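You operate a simulated robot arm through the tools that you are given. There is no shell and no other tool. Be economical: measure what you need, move in short steps, check, and stop when the job is done.

The job below is to be done with a simulated two-armed robot. You get a single attempt, and the scene is never put back.

TASK
Put the small carton marked "ties" from the shelf under the check bench on the yellow dock plate on the top of the check bench. Then take the grey core on the top of the check bench and put it away on the shelf under the hand strapping bench. Then take the orange logger and leave it on top of the grey box of buckles on the top of the check bench. Then fetch the black end cap and set it on the table top over the drawer. Then fetch the magnet label that says "5306" from the top of the check bench and set it on the pack of kraft sheets. Then take the cream felt pad on the top of the check bench and put it away on the clear patch on the steel bench. Then put one of the card scraps from the top of the packing table on the shelf under the check bench. Then take the blue post stand and put it on the black rubber pad. Then carry the flat card box with both arms and set it on the shelf under the check bench. Then put the 30 stop post from the top of the packing table on top of the bundle of tags. Then fetch the wiping pad and set it on the lower shelf of the film rack. Then stack the 3.1 wire die from the wrapping bench top on top of the 5.5 wire die. Then open the cart end flap. The order counts. Set down upright: small carton, grey core, blue post stand.

Only the result counts: the job must be done as asked and must still hold three seconds after the hand-in. Knocking over, shifting, dropping, spilling or breaking anything else fails it. A push-on lid holds only when it is set on centred and level and pressed home; a screw cap is set on level and turned clockwise until tight. Flat cloth is picked up by pressing the open fingertips on it (5 to 10 N) and closing them slowly along it; thin cloth reads only 2 to 8 mm in the jaws.

THE ROBOT
Two 6-joint arms with two-finger parallel grippers on one trunk, on a base that drives. Base frame: it is fixed to the floor where the robot stands at the start and does not move with it; the origin is under the middle of the robot, x ahead of it, y to its left, z up; the surface under the hand at the start is at about z = 880. Readings come in mm, degrees, newtons and seconds.
The left shoulder is at the start at [80, 215, 1595], the right one opposite. With the tool pointing down near the work surface each hand reaches from about 100 to 700 mm from the robot's upright axis, wherever it stands, measured 20 degrees to its own side. Places, roughly: black end cap (5x5x5 cm) [700, -1100, 900]; black rubber pad (11x11x2 cm) [2900, -400, 800]; blue post stand (9x9x16 cm) [400, -3000, 900]; box of buckles [1000, -1250, 1000]; bundle of tags (5x9x3 cm) [500, -3700, 900]; card scrap (10x6x6 cm) [400, -2900, 900]; card scrap (8x6x5 cm) [600, -2600, 900]; card scrap (9x6x5 cm) [600, -2400, 900]; cart end flap [2900, -2400, 300]; clear patch on the steel bench [7200, -1700, 900]; cream felt pad (7x5x4 cm) [900, -1400, 900]; dock plate [500, -500, 1000]; flat card box [750, -3750, 1000]; grey core (6x5x5 cm) [800, -800, 900]; lower shelf of the film rack [4800, -2300, 300]; magnet label [750, -1000, 1000]; orange logger [500, -750, 1000]; pack of kraft sheets (20x15x3 cm) [800, -1500, 900]; shelf under the check bench [700, -600, 300]; shelf under the hand strapping bench [500, -10300, 300]; small carton [500, -250, 250]; stop post [500, -3500, 1000]; table top over the drawer (30x18 cm) [420, -3480, 860]; wiping pad (6x9x4 cm) [900, -5400, 800]; wire die [750, -5500, 750]. Payload 3.43 kg a hand.
Tool frame (each hand has its own): the origin (TCP) lies between the finger pads and is the grasp point; the fingertips stand 30 mm ahead of it; z points along the fingers, y is the line along which they close. Largest opening 94 mm; finger width 28, thickness 10; the body of the gripper, 50 by 96 mm, starts 55 mm behind the TCP.
Orientation is told as [roll, pitch, yaw] about the base's x, y, z axes, in that order, counted from this pose: with the fingers straight down and closing along the base's y, the tool's x points along the base's -x, its y along +y and its z along -z.

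THE INTERFACE
- The arms move only by the tool move_arm. It takes "left_increments", "right_increments" or both (then of equal length, played together; a hand with none holds still); each is a list of rows, each an object of numbers (a shift or turn left out is 0, a gripper value left out holds the last): "tx", "ty", "tz": the shift along the tool's x, y, z in units of 300 mm (1.0 is 300 mm); "ax", "ay", "az": the turn, a rotation vector about the tool's x, y, z in units of 90 degrees (1.0 is 90 degrees); "jaw": the finger opening in mm, from 0 to 94. In form: [{"tx": .., "ty": .., "tz": .., "ax": .., "ay": .., "az": .., "jaw": ..}, ...]. A call has 1 to 20 rows; each row is the pose to reach, as a shift and turn from the pose commanded when the call began, along the tool's axes at that moment. A call with a number of a shift or a turn outside -1 to 1 is refused whole. A row lasts 0.2 s, in which the tool goes at most 50 mm and 8.6 degrees; a call with a longer step from one row to the next is refused whole, and so is a gripper value outside its range. Where a pose cannot be reached the arm comes as near as it can. A force on the tool above 40 N (or 10 N above the force at the start of the call, whichever is more), or a blocked arm, ends the call early, and 0.2 s more pass. Each finger travels about 72 mm/s and halts on what it meets, pressing with about 40 N; the grip force reading is that of the motor and also rises with nothing between the fingers. The clock runs only during rows and for 0.2 s after the last one: add rows that repeat a pose to give the fingers time. It gives the time, the measured TCP pose, the force on the tool (base axes), the opening and the grip force at its end, in the units of the frame above (readings bear some noise), with the torque about the TCP (base axes, N m) and any sound that the robot's microphone picked up, and new pictures: "views" is both (left out), scene, wrist or none (wrist: the cameras of the hands that moved).
- Cameras (640 x 400 px; columns grow to the right, rows downward): "scene" is now at [84.9, -28, 1734.8]; the picture's right is [-0.45, -0.89, -0.00], its down [-0.81, 0.41, -0.43] and it looks along [0.38, -0.19, -0.90] (base axes); focal length 272 px, centre (320, 200). "left" rides on the left gripper at [76, -14, -102] in its tool frame; the picture's right is [0.18, 0.98, 0.00], its down [-0.75, 0.14, -0.64] and it looks along [-0.63, 0.12, 0.77] (tool axes); focal length 243 px, centre (320, 200). "right" rides on the right gripper at [76, 14, -102] in its tool frame; the picture's right is [-0.18, 0.98, 0.00], its down [-0.75, -0.14, -0.64] and it looks along [-0.63, -0.12, 0.77] (tool axes); focal length 243 px, centre (320, 200). There is no depth. A picture from a camera that has moved, and an enlarged one, comes with that camera's place and axes in the base frame and with its lens.
- raise_lower(by): slides the trunk up (or, below 0, down) by that many mm; the arms and the scene camera ride with it, the base frame stays. It gives what a move gives, with no picture.
- steer(legs): drives the robot by 1 to 6 legs, each [ahead, left, turn to the left] in mm, mm and degrees, along the robot's own axes; the way and the turn of a leg run together, so that a leg with both is an arc; at most 1500 mm and 180 degrees a leg. The arms and the cameras ride along, it lands a little off, and it stops where it bumps. It gives what a move gives, and a new picture of the scene camera.
- head_to(pan, tilt): turns the head with the scene camera to pan (to the left, within 86 degrees either way) and tilt (down, from -29 to 69), counted from straight ahead of the robot. It gives what a move gives, and a new picture of the scene camera.
- zoom(camera, box): a new picture of the part [left, top, right, bottom] of that camera's present view, enlarged. The clock stands still meanwhile.
- hand_in(): hands the job in; it is judged then, once.

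Work in short steps. Places have to be worked out from the pictures, the camera data and where the tool is seen: move nearer, look again, correct. Check each grasp and each placing, and mend what went wrong. You have 567 turns and 360 pictures in all, those below and enlarged ones among them. Open the grippers and draw the arms clear of the work before you hand the job in, unless the task says otherwise.

The tools are called after "Emit:" as a command line: name --argument value ..., lists and objects as JSON in quotes. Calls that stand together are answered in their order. move_arm: Moves the arms, as the interface text tells. Its arguments: {"type":"object","properties":{"left_increments":{"type":"array"},"right_increments":{"type":"array"},"views":{"type":"string","enum":["both","scene","wrist","none"]}},"required":[]} The other tools are called the same way: raise_lower (by) slides the trunk up or down; steer (legs) drives the base; head_to (pan, tilt) turns the head that bears the scene camera; zoom (camera, box) takes an enlarged picture of a part of a camera's view; hand_in () hands the job in.

At the start:

```text
clock: 0.0
left_ee_pos: [543.4, -68.8, 1109.9]
left_orientation: [-0.1, 0.0, 0.0]
left_ft_force: [0.0, 1.3, -0.5]
left_torque: [0.0, 0.02, 0.0]
left_grip_width: 94.2
left_grasp_force: 0.1
right_ee_pos: [349.9, -532.6, 999.3]
right_orientation: [0.1, 0.0, 0.0]
right_ft_force: [-0.2, 0.0, 0.9]
right_torque: [-0.01, 0.0, 0.01]
right_grip_width: 93.9
right_grasp_force: 0.0
trunk travel left (down, up): [-825.0, 15.0]
robot x, y, heading: [1.6, 2.7, -0.1]
head pan, tilt: [-26.9, 64.6]
```

scene: 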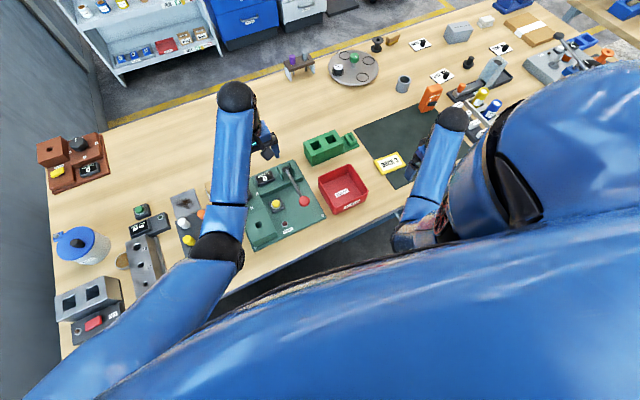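
right: 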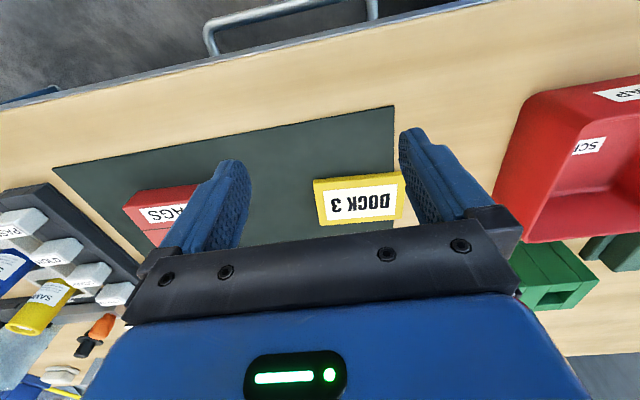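
left: 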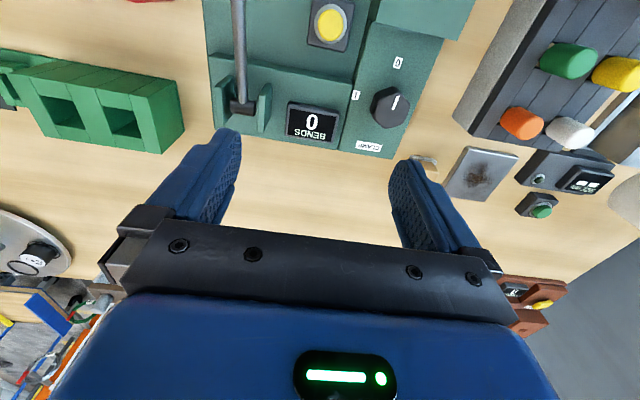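

I raise the right hand a little first so it clears the bench before I back away.

Emit:
move_arm --right_increments '[{"tz": -0.16}, {"tz": -0.32}, {"tz": -0.48}]' --left_increments '[{"tz": -0.1}, {"tz": -0.2}, {"tz": -0.3}]' --views "none"

Emit:
steer --legs '[[-700, 0, 0]]'

Emit:
head_to --pan -20 --tilt 40

```text
clock: 0.8
left_ee_pos: [582.4, -89.9, 1160.0]
left_orientation: [-0.1, 0.0, 0.1]
left_ft_force: [0.5, -0.9, -0.3]
left_torque: [0.0, 0.01, 0.0]
left_grip_width: 94.1
left_grasp_force: 0.1
left hand out of reach, approached as far as the arm can: row 1, 2, 3
right_ee_pos: [367.3, -555.1, 1053.4]
right_orientation: [0.0, -0.1, 0.1]
right_ft_force: [0.7, -0.6, 0.3]
right_torque: [0.02, 0.01, 0.0]
right_grip_width: 94.0
right_grasp_force: 0.1
right hand out of reach, approached as far as the arm can: row 1, 2, 3
trunk travel left (down, up): [-825.0, 15.0]
robot x, y, heading: [-6.7, -3.6, 0.0]
head pan, tilt: [-26.9, 64.6]
```

```text
clock: 4.7
left_ee_pos: [-131.3, -87.5, 1159.4]
left_orientation: [-0.1, 0.0, 0.4]
left_ft_force: [-0.1, -0.2, -1.0]
left_torque: [0.0, -0.02, 0.02]
left_grip_width: 94.1
left_grasp_force: 0.2
right_ee_pos: [-343.3, -553.9, 1053.2]
right_orientation: [0.0, 0.0, 0.5]
right_ft_force: [0.0, -0.2, 0.2]
right_torque: [-0.01, 0.04, -0.02]
right_grip_width: 93.7
right_grasp_force: 0.2
trunk travel left (down, up): [-825.0, 15.0]
robot x, y, heading: [-714.9, -3.5, 0.4]
head pan, tilt: [-26.9, 64.6]
camera scene: at [-626.1, -29.8, 1734.6], right [-0.45, -0.89, 0.0], down [-0.81, 0.4, -0.43], along [0.38, -0.19, -0.9], focal length 272 px, centre (320, 200)
```

scene: 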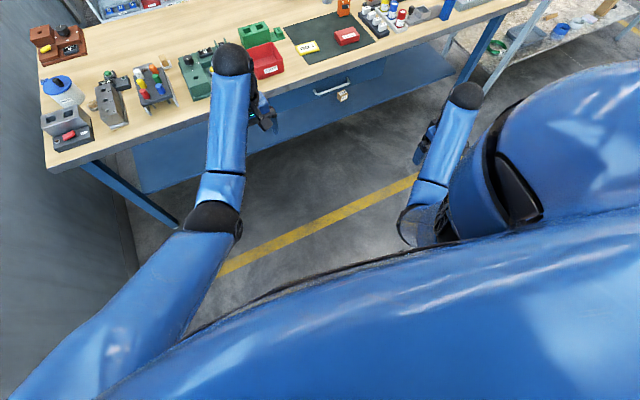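

```text
clock: 5.6
left_ee_pos: [-132.3, -86.7, 1159.5]
left_orientation: [0.0, -0.1, 0.5]
left_ft_force: [-0.3, 0.5, -0.1]
left_torque: [0.0, -0.03, -0.02]
left_grip_width: 94.2
left_grasp_force: 0.1
right_ee_pos: [-344.2, -552.9, 1054.7]
right_orientation: [-0.1, -0.2, 0.5]
right_ft_force: [-0.8, 0.2, 0.3]
right_torque: [0.0, 0.01, 0.02]
right_grip_width: 93.9
right_grasp_force: 0.0
trunk travel left (down, up): [-825.0, 15.0]
robot x, y, heading: [-712.5, -2.3, 0.6]
head pan, tilt: [-20.0, 40.0]
camera scene: at [-603.8, -31.0, 1766.6], right [-0.34, -0.94, 0.0], down [-0.61, 0.22, -0.77], along [0.72, -0.26, -0.64], focal length 272 px, centre (320, 200)
```

scene: 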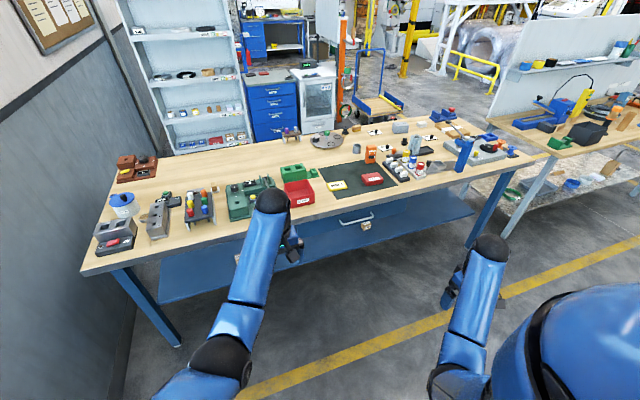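

Arms are clear of the bench. I lower the trunk to look at the under-shelf.

Emit:
raise_lower --by -800

Emit:
head_to --pan -10 --tilt 25

```text
refused: -800 is not a number from -400 to 400
```

```text
clock: 6.4
left_ee_pos: [-132.4, -86.2, 1160.3]
left_orientation: [0.0, -0.1, 0.5]
left_ft_force: [0.1, -0.2, 0.3]
left_torque: [0.03, 0.01, -0.02]
left_grip_width: 94.2
left_grasp_force: 0.0
right_ee_pos: [-344.9, -553.2, 1054.6]
right_orientation: [-0.1, -0.1, 0.4]
right_ft_force: [0.4, 0.0, 0.0]
right_torque: [0.0, -0.03, 0.01]
right_grip_width: 93.9
right_grasp_force: 0.1
trunk travel left (down, up): [-825.0, 15.0]
robot x, y, heading: [-715.8, -0.4, 0.4]
head pan, tilt: [-10.0, 25.0]
camera scene: at [-592.8, -17.9, 1789.9], right [-0.17, -0.99, 0.0], down [-0.42, 0.07, -0.91], along [0.89, -0.15, -0.42], focal length 272 px, centre (320, 200)
```

scene: 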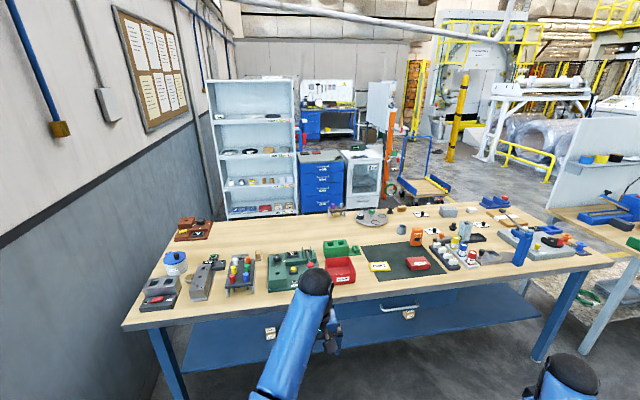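

Max 400 per call; lowering in two steps and looking.

Emit:
raise_lower --by -400

Emit:
raise_lower --by -400

Emit:
head_to --pan -10 --tilt 28

```text
clock: 10.2
left_ee_pos: [-132.6, -86.3, 761.5]
left_orientation: [0.1, -0.1, 0.3]
left_ft_force: [-0.3, 0.1, -1.0]
left_torque: [0.01, 0.01, 0.0]
left_grip_width: 94.0
left_grasp_force: 0.0
right_ee_pos: [-344.5, -553.7, 653.0]
right_orientation: [0.0, -0.1, 0.4]
right_ft_force: [0.7, 0.4, 0.7]
right_torque: [-0.01, 0.01, -0.03]
right_grip_width: 93.9
right_grasp_force: 0.1
trunk travel left (down, up): [-425.0, 415.0]
robot x, y, heading: [-708.4, -4.0, 0.4]
head pan, tilt: [-10.0, 25.0]
```

```text
clock: 14.0
left_ee_pos: [-132.9, -87.0, 360.4]
left_orientation: [0.1, 0.0, 0.5]
left_ft_force: [0.3, 0.4, -0.6]
left_torque: [0.01, 0.01, 0.0]
left_grip_width: 93.9
left_grasp_force: 0.0
right_ee_pos: [-344.4, -553.9, 254.5]
right_orientation: [-0.1, -0.1, 0.4]
right_ft_force: [-0.3, -0.4, -0.5]
right_torque: [0.0, -0.01, 0.03]
right_grip_width: 94.0
right_grasp_force: 0.0
trunk travel left (down, up): [-25.0, 815.0]
robot x, y, heading: [-714.3, 1.1, 0.2]
head pan, tilt: [-10.0, 25.0]
```

```text
clock: 14.7
left_ee_pos: [-132.4, -87.0, 360.4]
left_orientation: [0.0, 0.0, 0.4]
left_ft_force: [-0.2, -1.0, 0.3]
left_torque: [0.01, 0.01, -0.01]
left_grip_width: 93.9
left_grasp_force: 0.0
right_ee_pos: [-345.3, -552.7, 254.8]
right_orientation: [-0.1, 0.0, 0.4]
right_ft_force: [0.5, -0.6, -0.4]
right_torque: [0.0, 0.0, 0.03]
right_grip_width: 94.0
right_grasp_force: 0.1
trunk travel left (down, up): [-25.0, 815.0]
robot x, y, heading: [-716.2, -3.0, 0.5]
head pan, tilt: [-10.0, 28.0]
camera scene: at [-593.5, -17.6, 985.2], right [-0.17, -0.99, 0.0], down [-0.46, 0.08, -0.88], along [0.87, -0.15, -0.47], focal length 272 px, centre (320, 200)
```

scene: 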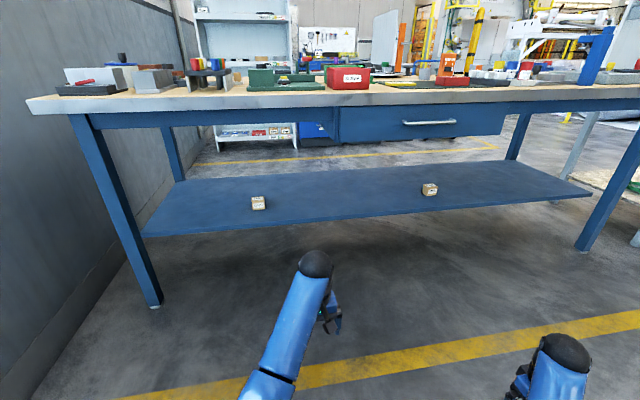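

Two cartons stand on the shelf; I zoom to read the labels.

Emit:
zoom --camera "scene" --box '[230, 180, 290, 218]'

Emit:
zoom --camera "scene" --box '[400, 170, 460, 208]'

```text
10.53 times, centred on (260, 199) of scene
camera zoom: at [-593.5, -17.6, 985.2], right [-0.17, -0.99, 0.0], down [-0.46, 0.08, -0.88], along [0.87, -0.15, -0.47], focal length 2861 px, centre (952, 210)
```

zoom: 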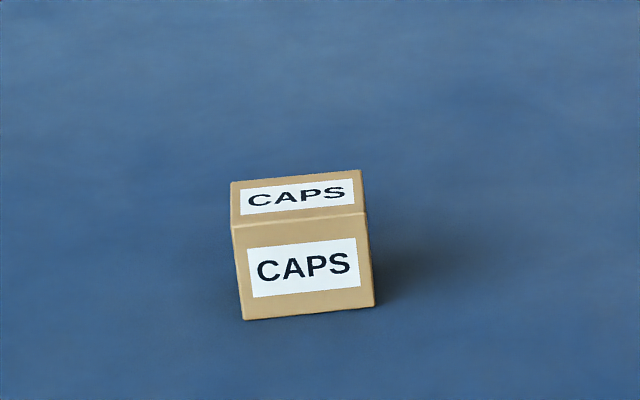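

```text
10.53 times, centred on (430, 189) of scene
camera zoom: at [-593.5, -17.6, 985.2], right [-0.17, -0.99, 0.0], down [-0.46, 0.08, -0.88], along [0.87, -0.15, -0.47], focal length 2861 px, centre (-838, 316)
```

zoom: 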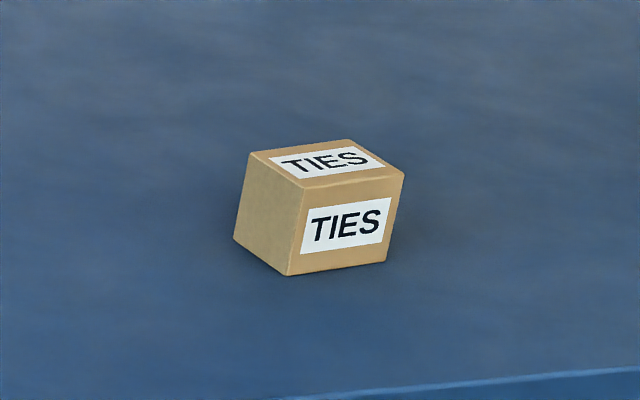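

TIES is the right-hand one, at about (554, -793, 375), yaw ~6°, shelf top ~350. I tuck the left arm back and out to the left, and slide the base over to the right.

Emit:
move_arm --left_increments '[{"tx": 0.11, "ty": 0.11}, {"tx": 0.22, "ty": 0.22}, {"tx": 0.33, "ty": 0.33}, {"tx": 0.44, "ty": 0.44}, {"tx": 0.55, "ty": 0.55}, {"tx": 0.66, "ty": 0.66}, {"tx": 0.77, "ty": 0.77}, {"tx": 0.88, "ty": 0.88}, {"tx": 0.99, "ty": 0.99}]' --right_increments '[{"ay": -0.09}, {"ay": -0.18}, {"ay": -0.27}, {"ay": -0.36}, {"ay": -0.45}, {"ay": -0.54}, {"ay": -0.61}, {"ay": -0.61}, {"ay": -0.61}]' --views "none"

Emit:
steer --legs '[[0, -550, 0]]'

```text
clock: 16.5
left_ee_pos: [-421.1, 183.9, 241.4]
left_orientation: [-0.2, -2.1, 1.5]
left_ft_force: [1.2, 1.5, 1.3]
left_torque: [-0.08, -0.01, 0.03]
left_grip_width: 93.8
left_grasp_force: 0.1
left hand out of reach, approached as far as the arm can: row 1, 2, 3, 4, 5, 6, 7, 8, 9
right_ee_pos: [-345.1, -554.4, 253.5]
right_orientation: [-0.2, -55.2, 0.6]
right_ft_force: [0.3, 0.1, 0.0]
right_torque: [0.01, 0.03, -0.01]
right_grip_width: 94.1
right_grasp_force: 0.1
trunk travel left (down, up): [-25.0, 815.0]
robot x, y, heading: [-714.8, -2.0, 0.3]
head pan, tilt: [-10.0, 28.0]
stopped in row 9 (left hand): the force on the tool passed its limit at 86 N (the readings are from after the stop); the commanded pose is now the measured one
```

```text
clock: 19.6
left_ee_pos: [-419.0, -361.1, 241.6]
left_orientation: [-0.3, -2.0, 0.1]
left_ft_force: [1.4, 0.3, 1.0]
left_torque: [-0.01, 0.06, 0.11]
left_grip_width: 93.9
left_grasp_force: 0.1
right_ee_pos: [-359.7, -1100.3, 253.8]
right_orientation: [-0.1, -55.3, -0.8]
right_ft_force: [0.1, -0.1, -0.1]
right_torque: [0.02, -0.01, 0.01]
right_grip_width: 94.0
right_grasp_force: 0.0
trunk travel left (down, up): [-25.0, 815.0]
robot x, y, heading: [-716.3, -539.3, -0.8]
head pan, tilt: [-10.0, 28.0]
camera scene: at [-596.3, -557.7, 985.1], right [-0.19, -0.98, 0.0], down [-0.46, 0.09, -0.88], along [0.87, -0.17, -0.47], focal length 272 px, centre (320, 200)
```

scene: 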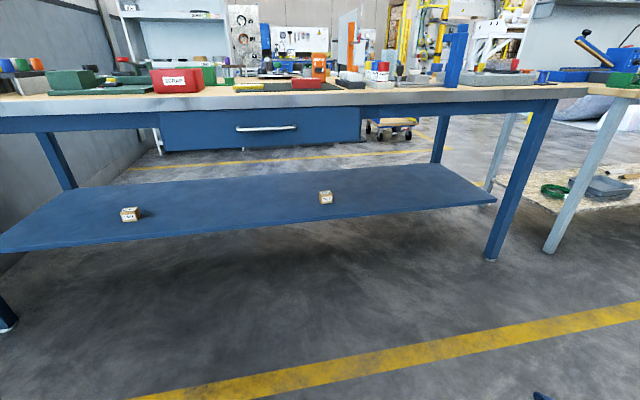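

TIES triangulates to ≈(550, -800, 375). I bring the right hand into a forward pre-grasp posture (35° below horizontal) in front of the body.

Emit:
move_arm --right_increments '[{"tx": -0.0875, "ty": 0.122, "tz": -0.039}, {"tx": -0.175, "ty": 0.245, "tz": -0.078}, {"tx": -0.2625, "ty": 0.367, "tz": -0.117}, {"tx": -0.35, "ty": 0.49, "tz": -0.156}, {"tx": -0.4375, "ty": 0.612, "tz": -0.195}, {"tx": -0.525, "ty": 0.735, "tz": -0.234}, {"tx": -0.6125, "ty": 0.857, "tz": -0.273}, {"tx": -0.7, "ty": 0.98, "tz": -0.313}, {"tx": -0.7, "ty": 0.98, "tz": -0.313}]' --views "scene"

```text
clock: 21.6
left_ee_pos: [-419.4, -360.9, 241.8]
left_orientation: [-0.3, -2.1, 0.1]
left_ft_force: [1.7, 0.5, -0.7]
left_torque: [-0.01, 0.04, 0.1]
left_grip_width: 93.7
left_grasp_force: 0.1
right_ee_pos: [-250.5, -821.1, 436.7]
right_orientation: [-0.2, -55.3, -0.7]
right_ft_force: [0.1, -0.4, 0.5]
right_torque: [-0.03, 0.03, -0.03]
right_grip_width: 94.0
right_grasp_force: 0.1
right hand out of reach, approached as far as the arm can: row 6, 7, 8, 9
trunk travel left (down, up): [-25.0, 815.0]
robot x, y, heading: [-714.8, -540.4, -1.0]
head pan, tilt: [-10.0, 28.0]
camera scene: at [-596.3, -557.5, 985.1], right [-0.19, -0.98, 0.0], down [-0.46, 0.09, -0.88], along [0.87, -0.17, -0.47], focal length 272 px, centre (320, 200)
```

scene: 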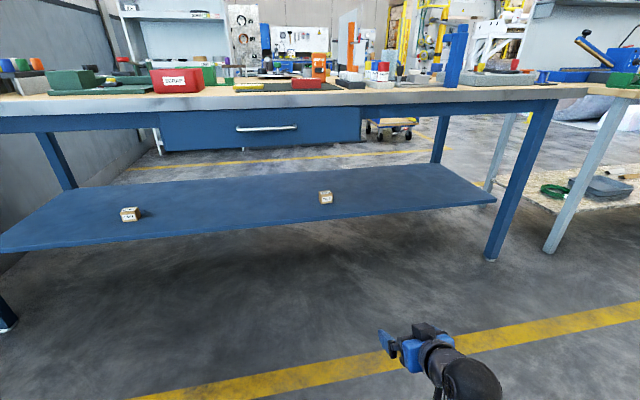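

Hand is at rel (464, -281), z 437. I drive forward so the hand hovers in front of the carton, above the shelf edge.

Emit:
steer --legs '[[665, 20, 1]]'

Emit:
zoom --camera "right" --box '[0, 0, 640, 400]'

```text
clock: 25.3
left_ee_pos: [236.2, -336.2, 243.1]
left_orientation: [-0.3, -2.0, 1.3]
left_ft_force: [1.8, -0.1, -0.5]
left_torque: [0.01, 0.02, 0.07]
left_grip_width: 93.9
left_grasp_force: 0.1
right_ee_pos: [414.4, -793.5, 436.4]
right_orientation: [-0.2, -55.1, 0.6]
right_ft_force: [-0.5, 0.0, -1.0]
right_torque: [0.0, 0.0, -0.04]
right_grip_width: 94.1
right_grasp_force: 0.0
trunk travel left (down, up): [-25.0, 815.0]
robot x, y, heading: [-57.8, -525.2, 0.6]
head pan, tilt: [-10.0, 28.0]
camera scene: at [62.7, -537.4, 985.1], right [-0.17, -0.99, 0.0], down [-0.46, 0.08, -0.88], along [0.87, -0.15, -0.47], focal length 272 px, centre (320, 200)
```

scene: 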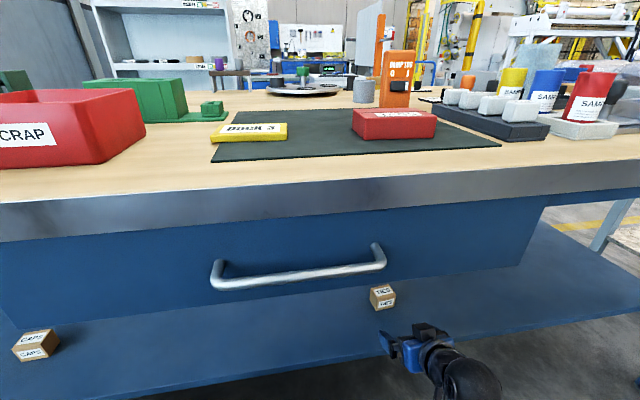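

```text
1.00 times, centred on (320, 200) of right (not enlarged: the box is as wide or as high as the picture)
camera zoom: at [288.3, -779.1, 431.7], right [0.1, 0.98, 0.15], down [-0.1, -0.14, 0.99], along [0.99, -0.11, 0.08], focal length 243 px, centre (320, 200)
```

zoom: 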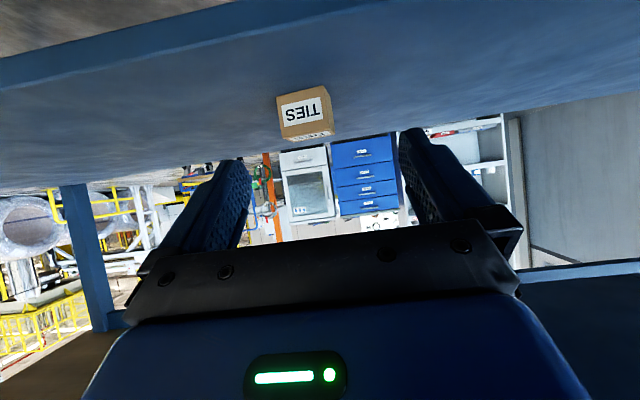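

The carton appears ~20 mm to the hand's right (−y) and ~170 mm ahead, best estimate (590, -813, 353). I advance part way with the lateral and yaw correction and look again.

Emit:
move_arm --right_increments '[{"tx": -0.049, "ty": -0.034, "tz": 0.128, "ax": -0.022, "az": -0.016}, {"tx": -0.098, "ty": -0.067, "tz": 0.257, "ax": -0.0455, "az": -0.032}, {"tx": -0.098, "ty": -0.067, "tz": 0.257, "ax": -0.0455, "az": -0.032}]' --views "both"

```text
clock: 26.1
left_ee_pos: [235.1, -336.9, 241.1]
left_orientation: [-0.4, -2.3, 1.4]
left_ft_force: [1.2, 0.8, -0.2]
left_torque: [-0.01, 0.05, 0.08]
left_grip_width: 93.7
left_grasp_force: 0.0
right_ee_pos: [490.7, -810.7, 415.4]
right_orientation: [-0.3, -55.2, 5.7]
right_ft_force: [-0.6, 0.2, 0.4]
right_torque: [0.04, -0.05, -0.01]
right_grip_width: 94.2
right_grasp_force: 0.0
trunk travel left (down, up): [-25.0, 815.0]
robot x, y, heading: [-56.9, -520.7, 0.3]
head pan, tilt: [-10.0, 28.0]
camera scene: at [62.6, -537.4, 985.1], right [-0.17, -0.99, 0.0], down [-0.46, 0.08, -0.88], along [0.87, -0.15, -0.47], focal length 272 px, centre (320, 200)
camera right: at [363.7, -808.0, 411.8], right [0.01, 0.99, 0.15], down [-0.08, -0.15, 0.99], along [1.0, -0.02, 0.08], focal length 243 px, centre (320, 200)
```

scene: 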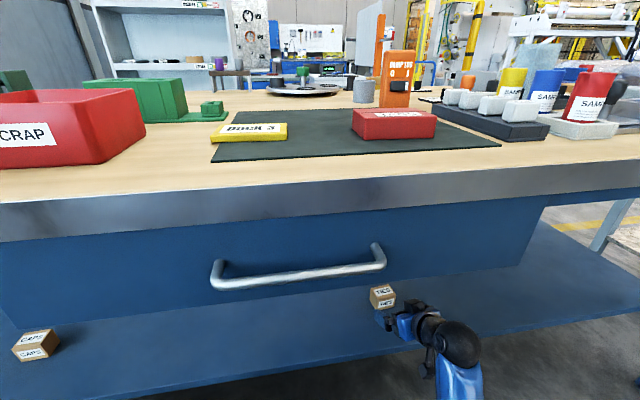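
right: 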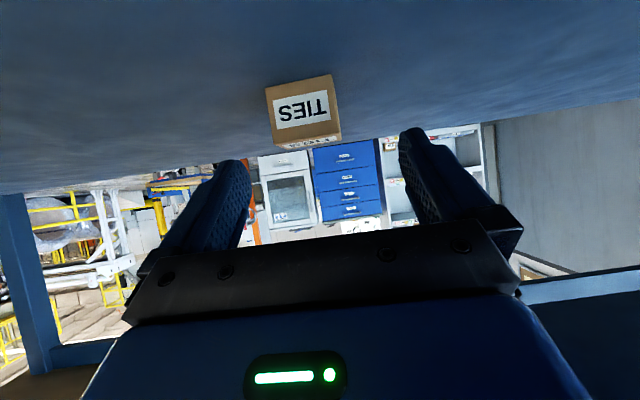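

Range from the size change: front face at x≈581, centre ≈(601, -813, 350), shelf ≈324, yaw ~8°. I advance to straddle it with TCP at (597, -813, 362).

Emit:
move_arm --right_increments '[{"tx": -0.018, "ty": -0.014, "tz": 0.13, "ax": -0.009, "az": -0.006}, {"tx": -0.037, "ty": -0.028, "tz": 0.26, "ax": -0.018, "az": -0.013}, {"tx": -0.0555, "ty": -0.042, "tz": 0.389, "ax": -0.027, "az": -0.019}, {"tx": -0.0555, "ty": -0.042, "tz": 0.389, "ax": -0.027, "az": -0.019}]' --views "wrist"

```text
clock: 27.1
left_ee_pos: [236.3, -336.9, 241.7]
left_orientation: [-0.2, -2.1, 1.3]
left_ft_force: [1.1, 0.2, 0.4]
left_torque: [-0.03, 0.09, 0.1]
left_grip_width: 93.8
left_grasp_force: 0.0
right_ee_pos: [602.8, -816.5, 363.6]
right_orientation: [-0.2, -55.1, 8.6]
right_ft_force: [-0.5, 0.8, 0.1]
right_torque: [-0.02, 0.02, -0.03]
right_grip_width: 94.0
right_grasp_force: 0.0
trunk travel left (down, up): [-25.0, 815.0]
robot x, y, heading: [-57.6, -522.6, 0.3]
head pan, tilt: [-10.0, 28.0]
camera right: at [475.4, -819.2, 359.6], right [-0.04, 0.99, 0.15], down [-0.07, -0.15, 0.99], along [1.0, 0.03, 0.08], focal length 243 px, centre (320, 200)
```

right: 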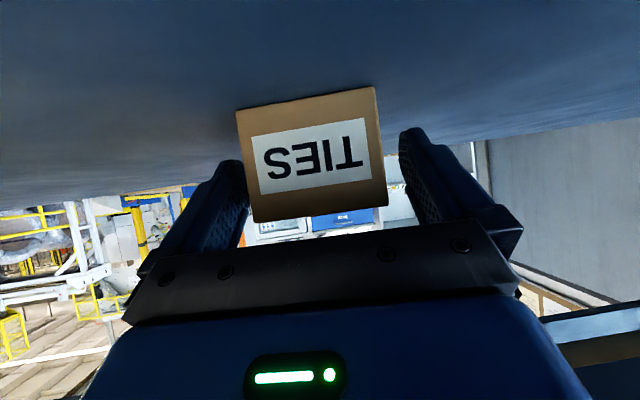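

Fingers straddle the carton well and yaw matches. Close, then check.

Emit:
move_arm --right_increments '[{"jaw": 40}, {"jaw": 40}, {"jaw": 40}, {"jaw": 40}]' --views "none"

Emit:
move_arm --right_increments '[{"tx": -0.05, "tz": -0.035}, {"tx": -0.1, "tz": -0.07}, {"tx": -0.1, "tz": -0.07}]' --views "wrist"

```text
clock: 28.1
left_ee_pos: [235.3, -336.4, 242.3]
left_orientation: [-0.4, -2.1, 1.4]
left_ft_force: [1.4, -0.4, 0.0]
left_torque: [-0.04, 0.06, 0.08]
left_grip_width: 93.9
left_grasp_force: 0.0
right_ee_pos: [601.8, -815.8, 364.1]
right_orientation: [-0.3, -55.1, 8.6]
right_ft_force: [0.3, 0.5, 1.0]
right_torque: [0.12, 0.04, -0.09]
right_grip_width: 64.0
right_grasp_force: 40.2
trunk travel left (down, up): [-25.0, 815.0]
robot x, y, heading: [-55.3, -522.1, 0.4]
head pan, tilt: [-10.0, 28.0]
```

```text
clock: 28.9
left_ee_pos: [235.1, -336.2, 242.7]
left_orientation: [-0.3, -2.1, 1.5]
left_ft_force: [0.3, 0.6, -0.1]
left_torque: [0.0, 0.07, 0.05]
left_grip_width: 93.6
left_grasp_force: 0.0
right_ee_pos: [600.8, -816.6, 401.9]
right_orientation: [-0.3, -55.2, 8.8]
right_ft_force: [0.4, -0.2, -0.1]
right_torque: [0.04, -0.02, 0.01]
right_grip_width: 59.3
right_grasp_force: 40.2
trunk travel left (down, up): [-25.0, 815.0]
robot x, y, heading: [-55.4, -519.7, 0.5]
head pan, tilt: [-10.0, 28.0]
camera right: at [474.0, -820.0, 398.0], right [-0.04, 0.99, 0.15], down [-0.08, -0.15, 0.99], along [1.0, 0.03, 0.08], focal length 243 px, centre (320, 200)
```

right: 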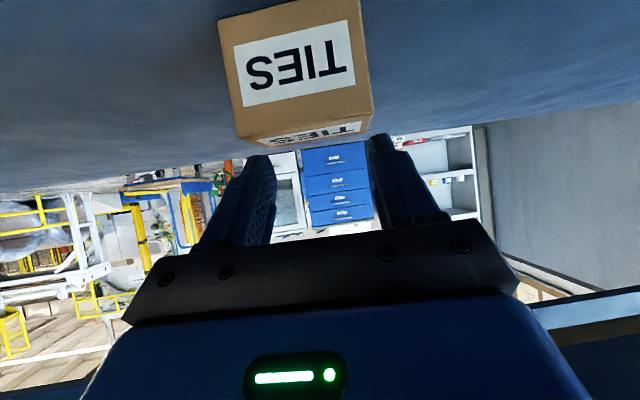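

The carton stayed on the shelf (grip closed at 64 then slid off and sits now at 59 near its top edge). I open, inspect closely.

Emit:
move_arm --right_increments '[{"jaw": 94}, {"jaw": 94}, {"jaw": 94}]' --views "both"

```text
clock: 29.7
left_ee_pos: [235.3, -336.3, 242.0]
left_orientation: [-0.3, -2.1, 1.3]
left_ft_force: [1.3, 0.1, 0.5]
left_torque: [-0.03, 0.04, 0.09]
left_grip_width: 93.6
left_grasp_force: 0.1
right_ee_pos: [601.9, -815.5, 402.2]
right_orientation: [-0.3, -55.1, 8.7]
right_ft_force: [-0.3, -0.1, 0.0]
right_torque: [-0.02, 0.01, -0.01]
right_grip_width: 94.1
right_grasp_force: 0.1
trunk travel left (down, up): [-25.0, 815.0]
robot x, y, heading: [-58.9, -522.7, 0.2]
head pan, tilt: [-10.0, 28.0]
camera scene: at [62.7, -537.4, 985.1], right [-0.17, -0.99, 0.0], down [-0.46, 0.08, -0.88], along [0.87, -0.15, -0.47], focal length 272 px, centre (320, 200)
camera right: at [474.0, -820.0, 397.6], right [-0.04, 0.99, 0.15], down [-0.07, -0.15, 0.99], along [1.0, 0.03, 0.08], focal length 243 px, centre (320, 200)
```

scene: 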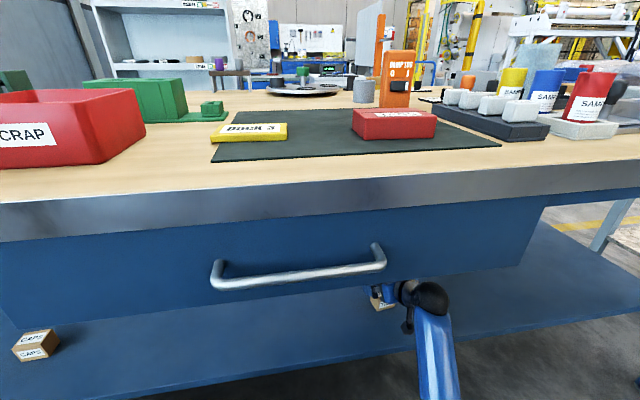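
right: 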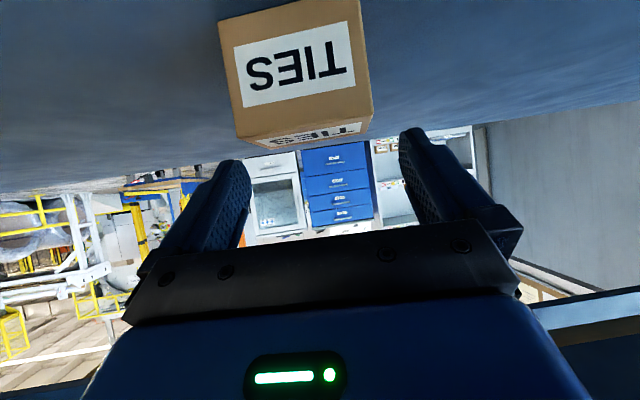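

Emit:
zoom --camera "right" --box '[200, 0, 440, 150]'

Emit:
zoom --camera "scene" --box '[340, 265, 420, 315]'

```text
2.67 times, centred on (320, 75) of right
camera zoom: at [474.0, -820.0, 397.6], right [-0.04, 0.99, 0.15], down [-0.07, -0.15, 0.99], along [1.0, 0.03, 0.08], focal length 647 px, centre (320, 533)
```

zoom: 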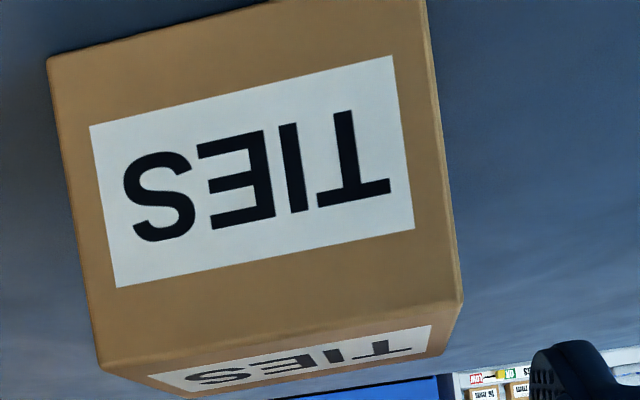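

```text
8.00 times, centred on (380, 290) of scene
camera zoom: at [62.7, -537.4, 985.1], right [-0.17, -0.99, 0.0], down [-0.46, 0.08, -0.88], along [0.87, -0.15, -0.47], focal length 2174 px, centre (-160, -520)
```

zoom: 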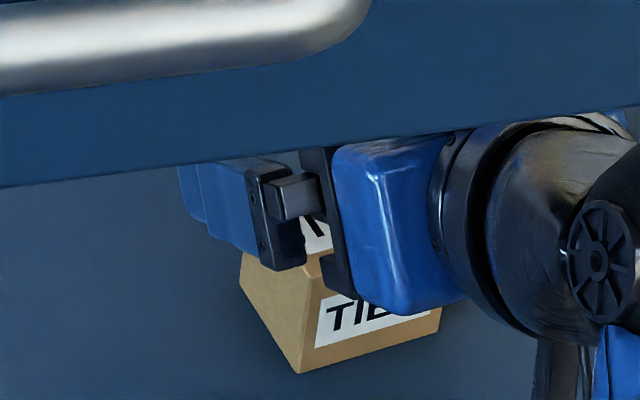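

Geometry suggests the carton is ~64 wide, centre ≈(614,-815). I go deeper (TCP ≈(614,-815,357)) and close again, watching.

Emit:
move_arm --right_increments '[{"tx": 0.05, "tz": 0.059, "jaw": 94}, {"tx": 0.1, "tz": 0.118, "jaw": 94}, {"tx": 0.1, "tz": 0.118, "jaw": 94}, {"tx": 0.1, "tz": 0.118, "jaw": 50}, {"tx": 0.1, "tz": 0.118, "jaw": 50}, {"tx": 0.1, "tz": 0.118, "jaw": 50}, {"tx": 0.1, "tz": 0.118, "jaw": 50}, {"tx": 0.1, "tz": 0.118, "jaw": 50}]' --views "both"

```text
clock: 31.5
left_ee_pos: [234.7, -335.9, 242.5]
left_orientation: [-0.3, -2.1, 1.4]
left_ft_force: [1.6, -0.2, 0.0]
left_torque: [0.04, 0.04, 0.07]
left_grip_width: 93.5
left_grasp_force: 0.1
right_ee_pos: [611.8, -813.5, 356.1]
right_orientation: [-0.3, -55.1, 8.7]
right_ft_force: [0.9, 0.0, 0.7]
right_torque: [0.0, -0.07, 0.0]
right_grip_width: 64.0
right_grasp_force: 40.1
trunk travel left (down, up): [-25.0, 815.0]
robot x, y, heading: [-57.8, -521.9, 0.5]
head pan, tilt: [-10.0, 28.0]
camera scene: at [62.8, -537.4, 985.1], right [-0.17, -0.99, 0.0], down [-0.46, 0.08, -0.88], along [0.87, -0.15, -0.47], focal length 272 px, centre (320, 200)
camera right: at [484.7, -817.5, 351.6], right [-0.04, 0.99, 0.15], down [-0.07, -0.15, 0.99], along [1.0, 0.03, 0.08], focal length 243 px, centre (320, 200)
```

scene: 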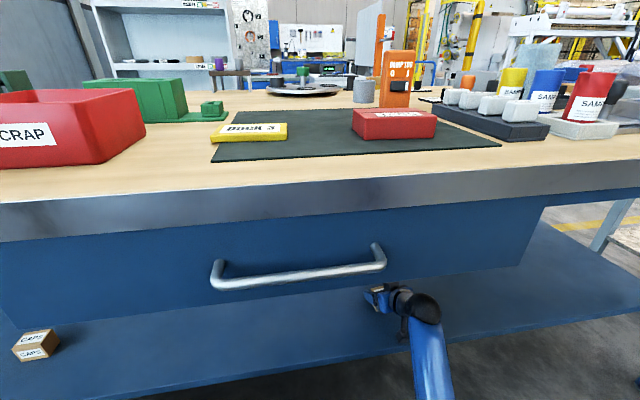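
right: 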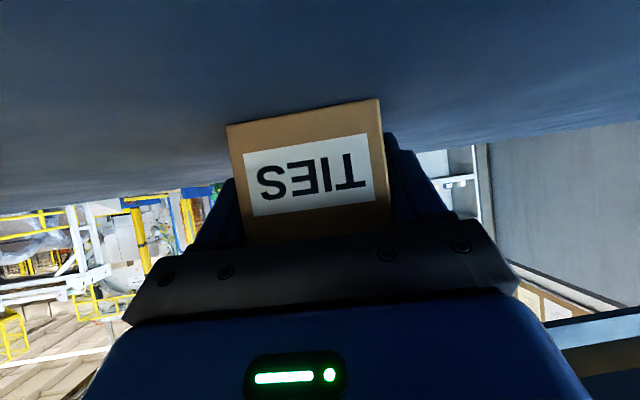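

Gripped at 64 mm with fingers well on the sides. Lift slowly.

Emit:
move_arm --right_increments '[{"tx": -0.014, "tz": -0.0095}, {"tx": -0.028, "tz": -0.019}, {"tx": -0.041, "tz": -0.029}, {"tx": -0.055, "tz": -0.038}, {"tx": -0.068, "tz": -0.048}, {"tx": -0.082, "tz": -0.057}]' --views "wrist"

```text
clock: 32.9
left_ee_pos: [235.2, -336.8, 242.8]
left_orientation: [-0.3, -2.1, 1.4]
left_ft_force: [0.8, 0.2, -0.2]
left_torque: [-0.04, 0.03, 0.06]
left_grip_width: 93.7
left_grasp_force: 0.1
right_ee_pos: [612.7, -813.5, 384.7]
right_orientation: [-0.3, -55.1, 8.6]
right_ft_force: [0.3, -0.1, -3.4]
right_torque: [-0.04, -0.05, 0.0]
right_grip_width: 64.0
right_grasp_force: 40.1
trunk travel left (down, up): [-25.0, 815.0]
robot x, y, heading: [-58.5, -525.1, 0.2]
head pan, tilt: [-10.0, 28.0]
camera right: at [486.1, -817.1, 380.8], right [-0.04, 0.99, 0.15], down [-0.07, -0.15, 0.99], along [1.0, 0.03, 0.08], focal length 243 px, centre (320, 200)
```

right: 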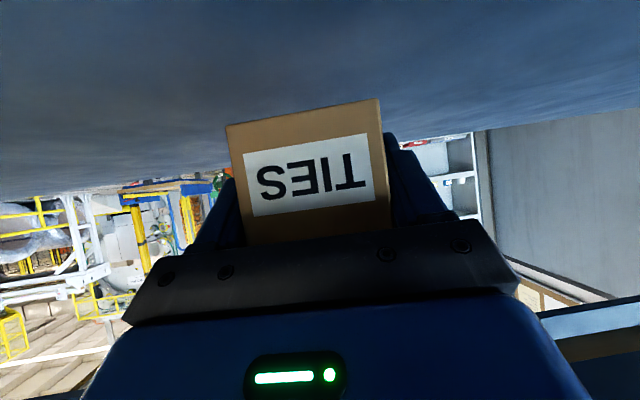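

Lifted. I raise a little more and back out from under the bench.

Emit:
move_arm --right_increments '[{"tx": -0.03, "tz": -0.02}, {"tx": -0.055, "tz": -0.038}, {"tx": -0.055, "tz": -0.038}]' --views "none"

Emit:
steer --legs '[[-600, 0, 0]]'

```text
clock: 33.7
left_ee_pos: [235.5, -337.4, 241.3]
left_orientation: [-0.3, -2.1, 1.5]
left_ft_force: [1.4, 0.7, 0.6]
left_torque: [-0.02, 0.04, 0.07]
left_grip_width: 93.8
left_grasp_force: 0.0
right_ee_pos: [614.2, -815.6, 404.6]
right_orientation: [-0.3, -55.1, 8.5]
right_ft_force: [0.7, -0.6, -2.6]
right_torque: [-0.01, -0.01, -0.01]
right_grip_width: 64.0
right_grasp_force: 40.5
trunk travel left (down, up): [-25.0, 815.0]
robot x, y, heading: [-56.8, -523.8, 0.3]
head pan, tilt: [-10.0, 28.0]
```

```text
clock: 37.1
left_ee_pos: [-360.8, -340.4, 242.3]
left_orientation: [-0.4, -2.0, 1.1]
left_ft_force: [0.7, 0.9, 1.2]
left_torque: [-0.01, 0.0, 0.05]
left_grip_width: 93.9
left_grasp_force: 0.0
right_ee_pos: [15.9, -821.5, 405.5]
right_orientation: [-0.3, -55.2, 8.4]
right_ft_force: [0.8, 1.2, -2.3]
right_torque: [0.01, -0.03, 0.01]
right_grip_width: 64.0
right_grasp_force: 40.3
trunk travel left (down, up): [-25.0, 815.0]
robot x, y, heading: [-653.1, -525.4, 0.1]
head pan, tilt: [-10.0, 28.0]
camera scene: at [-533.6, -541.1, 985.1], right [-0.17, -0.99, 0.0], down [-0.46, 0.08, -0.88], along [0.87, -0.15, -0.47], focal length 272 px, centre (320, 200)
```

scene: 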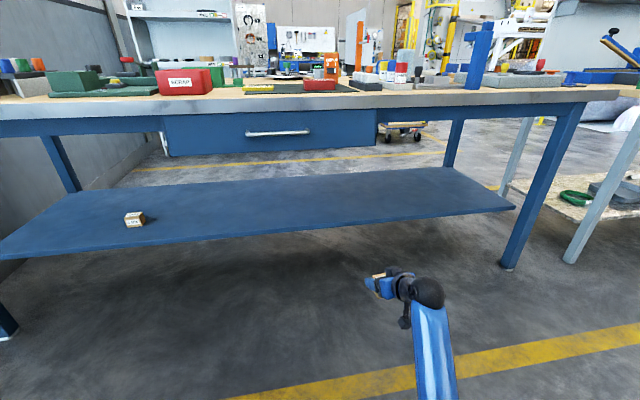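

Holding fine. Raise the trunk so the carton travels above bench height and check the arm shape.

Emit:
raise_lower --by 400

Emit:
raise_lower --by 270

Emit:
head_to --pan -20 --tilt 45

```text
clock: 40.9
left_ee_pos: [-360.4, -340.5, 641.6]
left_orientation: [-0.3, -2.0, 1.1]
left_ft_force: [-0.2, 0.1, -1.2]
left_torque: [0.01, 0.0, 0.02]
left_grip_width: 93.9
left_grasp_force: 0.1
right_ee_pos: [15.5, -821.3, 804.7]
right_orientation: [-0.3, -55.1, 8.3]
right_ft_force: [-0.4, 0.6, -2.4]
right_torque: [0.01, -0.01, 0.02]
right_grip_width: 64.0
right_grasp_force: 40.2
trunk travel left (down, up): [-425.0, 415.0]
robot x, y, heading: [-659.3, -521.4, 0.1]
head pan, tilt: [-10.0, 28.0]
```

```text
clock: 43.7
left_ee_pos: [-359.1, -340.4, 912.4]
left_orientation: [-0.4, -2.2, 1.0]
left_ft_force: [0.0, -0.2, 0.7]
left_torque: [-0.02, 0.01, 0.0]
left_grip_width: 94.1
left_grasp_force: 0.0
right_ee_pos: [16.2, -821.5, 1074.3]
right_orientation: [-0.2, -55.1, 8.3]
right_ft_force: [-0.9, -0.5, -2.6]
right_torque: [0.02, 0.01, 0.02]
right_grip_width: 63.9
right_grasp_force: 39.9
trunk travel left (down, up): [-695.0, 145.0]
robot x, y, heading: [-657.3, -521.3, -0.1]
head pan, tilt: [-10.0, 28.0]
```

```text
clock: 44.5
left_ee_pos: [-360.6, -341.2, 911.3]
left_orientation: [-0.3, -1.9, 1.1]
left_ft_force: [0.5, 0.5, 0.0]
left_torque: [0.0, 0.02, 0.03]
left_grip_width: 94.0
left_grasp_force: 0.0
right_ee_pos: [16.2, -820.3, 1075.1]
right_orientation: [-0.3, -55.1, 8.3]
right_ft_force: [-0.3, -0.3, -2.6]
right_torque: [0.03, -0.07, 0.03]
right_grip_width: 63.9
right_grasp_force: 39.7
trunk travel left (down, up): [-695.0, 145.0]
robot x, y, heading: [-654.3, -527.4, 0.1]
head pan, tilt: [-20.0, 45.0]
camera scene: at [-546.6, -553.2, 1629.4], right [-0.34, -0.94, 0.0], down [-0.67, 0.24, -0.71], along [0.67, -0.24, -0.71], focal length 272 px, centre (320, 200)
```

scene: 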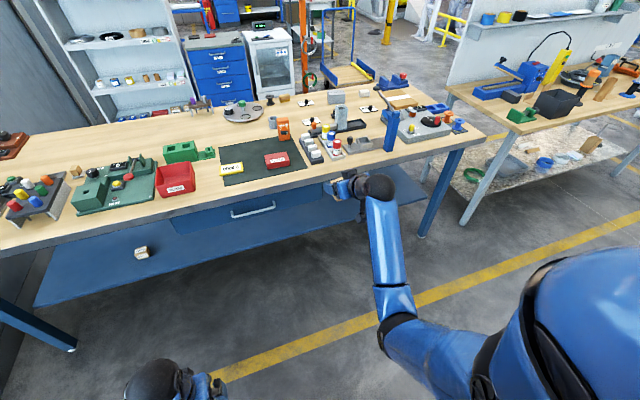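

Dock plate computes to ≈(461,-507). I drive so the hand comes just short of it, in front.

Emit:
steer --legs '[[340, 313, 0]]'

Emit:
head_to --pan -15 --tilt 50

```text
clock: 47.2
left_ee_pos: [-25.8, -27.5, 914.0]
left_orientation: [-0.3, -2.2, 1.2]
left_ft_force: [1.1, 0.2, 0.9]
left_torque: [0.0, -0.03, -0.03]
left_grip_width: 93.9
left_grasp_force: 0.0
right_ee_pos: [351.2, -507.9, 1076.0]
right_orientation: [-0.2, -55.2, 8.4]
right_ft_force: [-0.4, -0.7, -1.4]
right_torque: [0.04, -0.04, 0.01]
right_grip_width: 64.0
right_grasp_force: 40.1
trunk travel left (down, up): [-695.0, 145.0]
robot x, y, heading: [-317.8, -212.6, 0.1]
head pan, tilt: [-20.0, 45.0]
camera scene: at [-212.3, -241.0, 1629.4], right [-0.34, -0.94, 0.0], down [-0.66, 0.24, -0.71], along [0.67, -0.24, -0.71], focal length 272 px, centre (320, 200)
```

scene: 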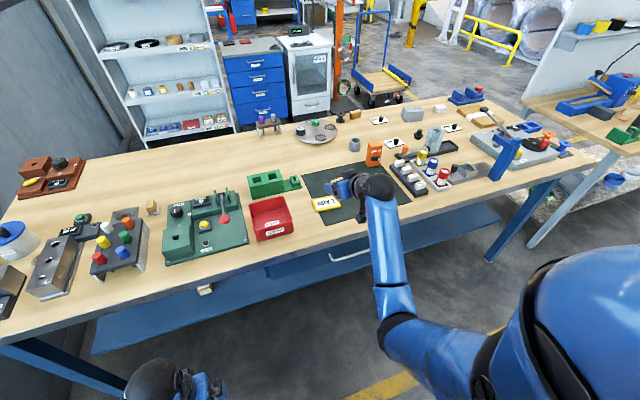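

```text
clock: 47.9
left_ee_pos: [-26.4, -27.7, 913.0]
left_orientation: [-0.2, -2.1, 1.2]
left_ft_force: [0.7, 0.3, -0.1]
left_torque: [0.0, 0.01, -0.02]
left_grip_width: 94.2
left_grasp_force: 0.1
right_ee_pos: [352.7, -506.8, 1073.4]
right_orientation: [-0.3, -55.1, 8.4]
right_ft_force: [0.8, 0.4, -2.6]
right_torque: [0.03, -0.03, -0.01]
right_grip_width: 64.2
right_grasp_force: 40.1
trunk travel left (down, up): [-695.0, 145.0]
robot x, y, heading: [-320.5, -209.3, 0.3]
head pan, tilt: [-15.0, 50.0]
camera scene: at [-213.2, -232.1, 1622.5], right [-0.26, -0.97, 0.0], down [-0.74, 0.2, -0.64], along [0.62, -0.16, -0.77], focal length 272 px, centre (320, 200)
```

scene: 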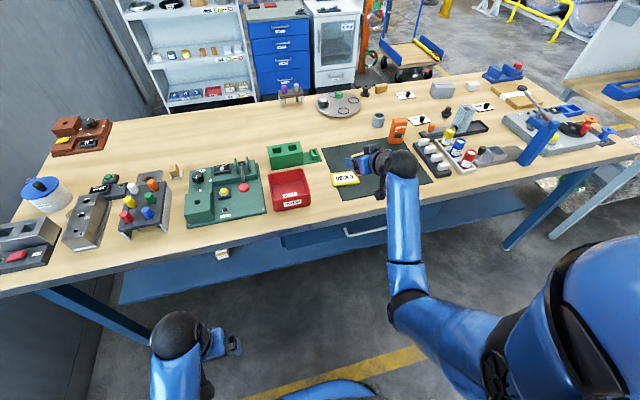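

Emit:
zoom --camera "scene" --box '[310, 130, 430, 205]'

```text
5.33 times, centred on (370, 168) of scene
camera zoom: at [-213.2, -232.1, 1622.5], right [-0.26, -0.97, 0.0], down [-0.74, 0.2, -0.64], along [0.62, -0.16, -0.77], focal length 1450 px, centre (53, 373)
```

zoom: 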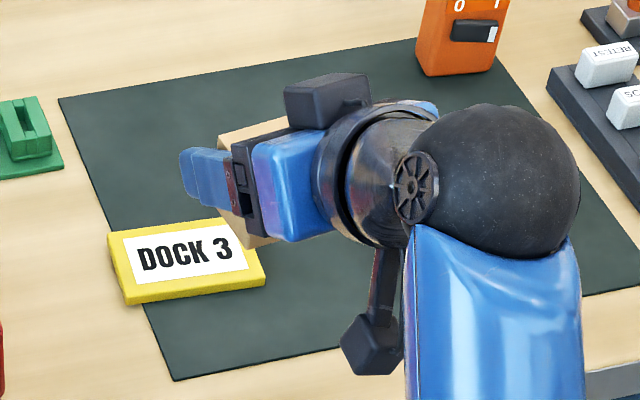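

Plate centre ≈(454,-502), yaw ≈ -4°, carton sits centred at the TCP with its bottom ~33 mm below it. I turn the hand -12° and drive 100 mm ahead.

Emit:
move_arm --right_increments '[{"ax": 0.056, "az": 0.039}, {"ax": 0.113, "az": 0.0788}, {"ax": 0.113, "az": 0.0788}]' --views "none"

Emit:
steer --legs '[[102, 5, 0]]'

Emit:
zoom --camera "scene" --box '[260, 140, 420, 240]'

```text
clock: 48.7
left_ee_pos: [-24.4, -25.9, 912.3]
left_orientation: [-0.2, -2.1, 1.2]
left_ft_force: [-0.2, 0.2, 0.3]
left_torque: [-0.03, 0.02, -0.03]
left_grip_width: 94.1
left_grasp_force: 0.1
right_ee_pos: [351.1, -507.2, 1075.6]
right_orientation: [-0.2, -55.2, -4.0]
right_ft_force: [1.1, -0.8, -1.7]
right_torque: [0.0, -0.03, 0.0]
right_grip_width: 64.0
right_grasp_force: 39.8
trunk travel left (down, up): [-695.0, 145.0]
robot x, y, heading: [-318.2, -211.5, 0.3]
head pan, tilt: [-15.0, 50.0]
```

```text
clock: 49.8
left_ee_pos: [72.5, -22.6, 913.6]
left_orientation: [-0.3, -2.3, 1.3]
left_ft_force: [-0.4, -0.4, -0.2]
left_torque: [0.02, -0.04, 0.01]
left_grip_width: 94.1
left_grasp_force: 0.0
right_ee_pos: [448.1, -501.0, 1077.6]
right_orientation: [-0.3, -55.3, -4.0]
right_ft_force: [-0.6, -0.2, -1.7]
right_torque: [-0.04, -0.02, 0.0]
right_grip_width: 64.0
right_grasp_force: 40.0
trunk travel left (down, up): [-695.0, 145.0]
robot x, y, heading: [-217.2, -205.3, 0.3]
head pan, tilt: [-15.0, 50.0]
camera scene: at [-118.5, -226.3, 1622.9], right [-0.25, -0.97, 0.0], down [-0.74, 0.19, -0.65], along [0.62, -0.16, -0.76], focal length 272 px, centre (320, 200)
```

scene: 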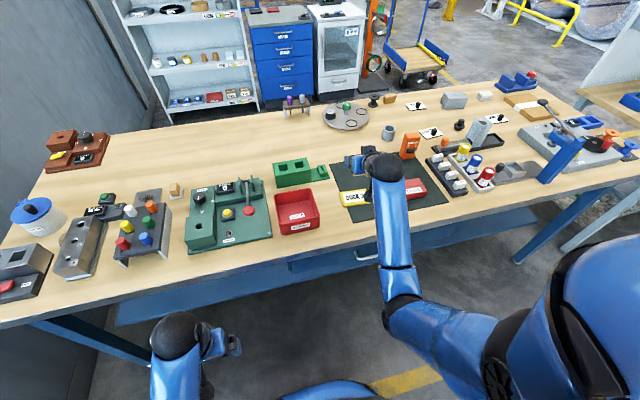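

```text
4.00 times, centred on (340, 190) of scene
camera zoom: at [-118.5, -226.3, 1622.9], right [-0.25, -0.97, 0.0], down [-0.74, 0.19, -0.65], along [0.62, -0.16, -0.76], focal length 1087 px, centre (240, 240)
```

zoom: 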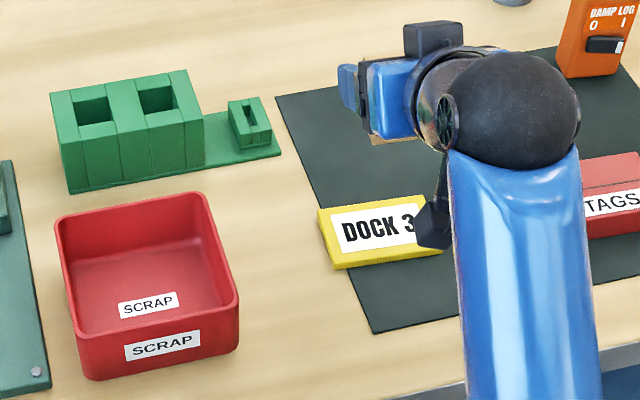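

Plate position confirmed ≈(452,-503). I lower via the trunk to just above, then step down feeling for contact.

Emit:
raise_lower --by -115

Emit:
zoom --camera "right" --box '[0, 0, 640, 400]'

```text
clock: 51.3
left_ee_pos: [75.1, -21.2, 796.0]
left_orientation: [-0.2, -2.1, 1.1]
left_ft_force: [0.1, 0.3, 0.4]
left_torque: [0.0, -0.01, -0.01]
left_grip_width: 94.1
left_grasp_force: 0.0
right_ee_pos: [451.3, -500.6, 960.7]
right_orientation: [-0.3, -55.1, -4.0]
right_ft_force: [0.0, -0.3, -3.3]
right_torque: [-0.01, -0.03, -0.02]
right_grip_width: 64.1
right_grasp_force: 39.9
trunk travel left (down, up): [-580.0, 260.0]
robot x, y, heading: [-218.4, -208.2, 0.3]
head pan, tilt: [-15.0, 50.0]
```

```text
1.00 times, centred on (320, 200) of right (not enlarged: the box is as wide or as high as the picture)
camera zoom: at [326.9, -475.7, 956.1], right [0.18, 0.97, 0.15], down [-0.11, -0.13, 0.99], along [0.98, -0.19, 0.08], focal length 243 px, centre (320, 200)
```

zoom: 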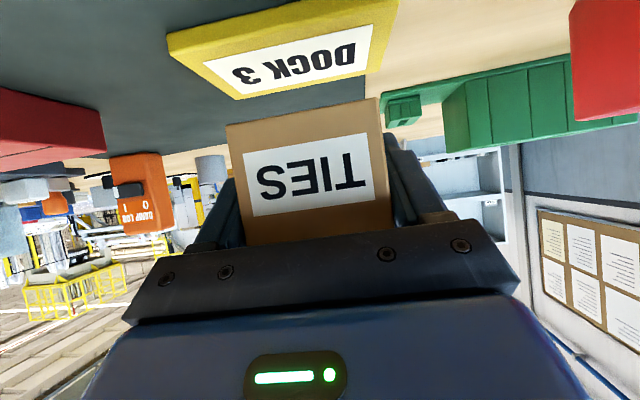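

Emit:
zoom --camera "right" --box '[150, 0, 410, 130]'

Emit:
zoom --camera "scene" --box '[320, 140, 420, 220]'

```text
2.46 times, centred on (280, 65) of right
camera zoom: at [326.9, -475.7, 956.1], right [0.18, 0.97, 0.15], down [-0.11, -0.13, 0.99], along [0.98, -0.19, 0.08], focal length 597 px, centre (418, 532)
```

zoom: 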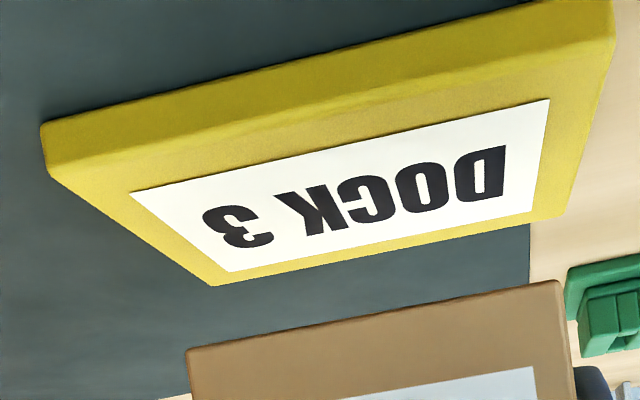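

```text
5.00 times, centred on (370, 180) of scene
camera zoom: at [-112.8, -226.2, 1507.4], right [-0.25, -0.97, 0.0], down [-0.74, 0.2, -0.64], along [0.62, -0.16, -0.77], focal length 1359 px, centre (70, 300)
```

zoom: 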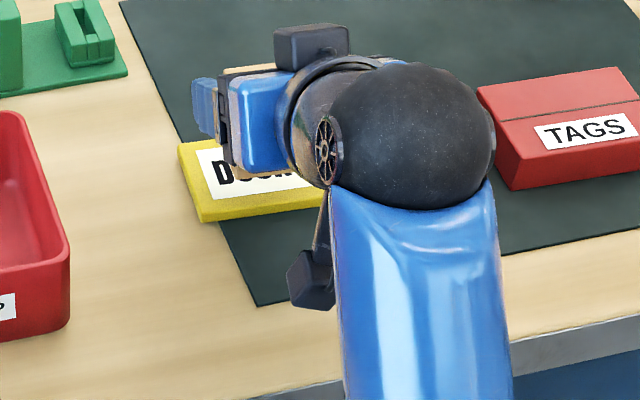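

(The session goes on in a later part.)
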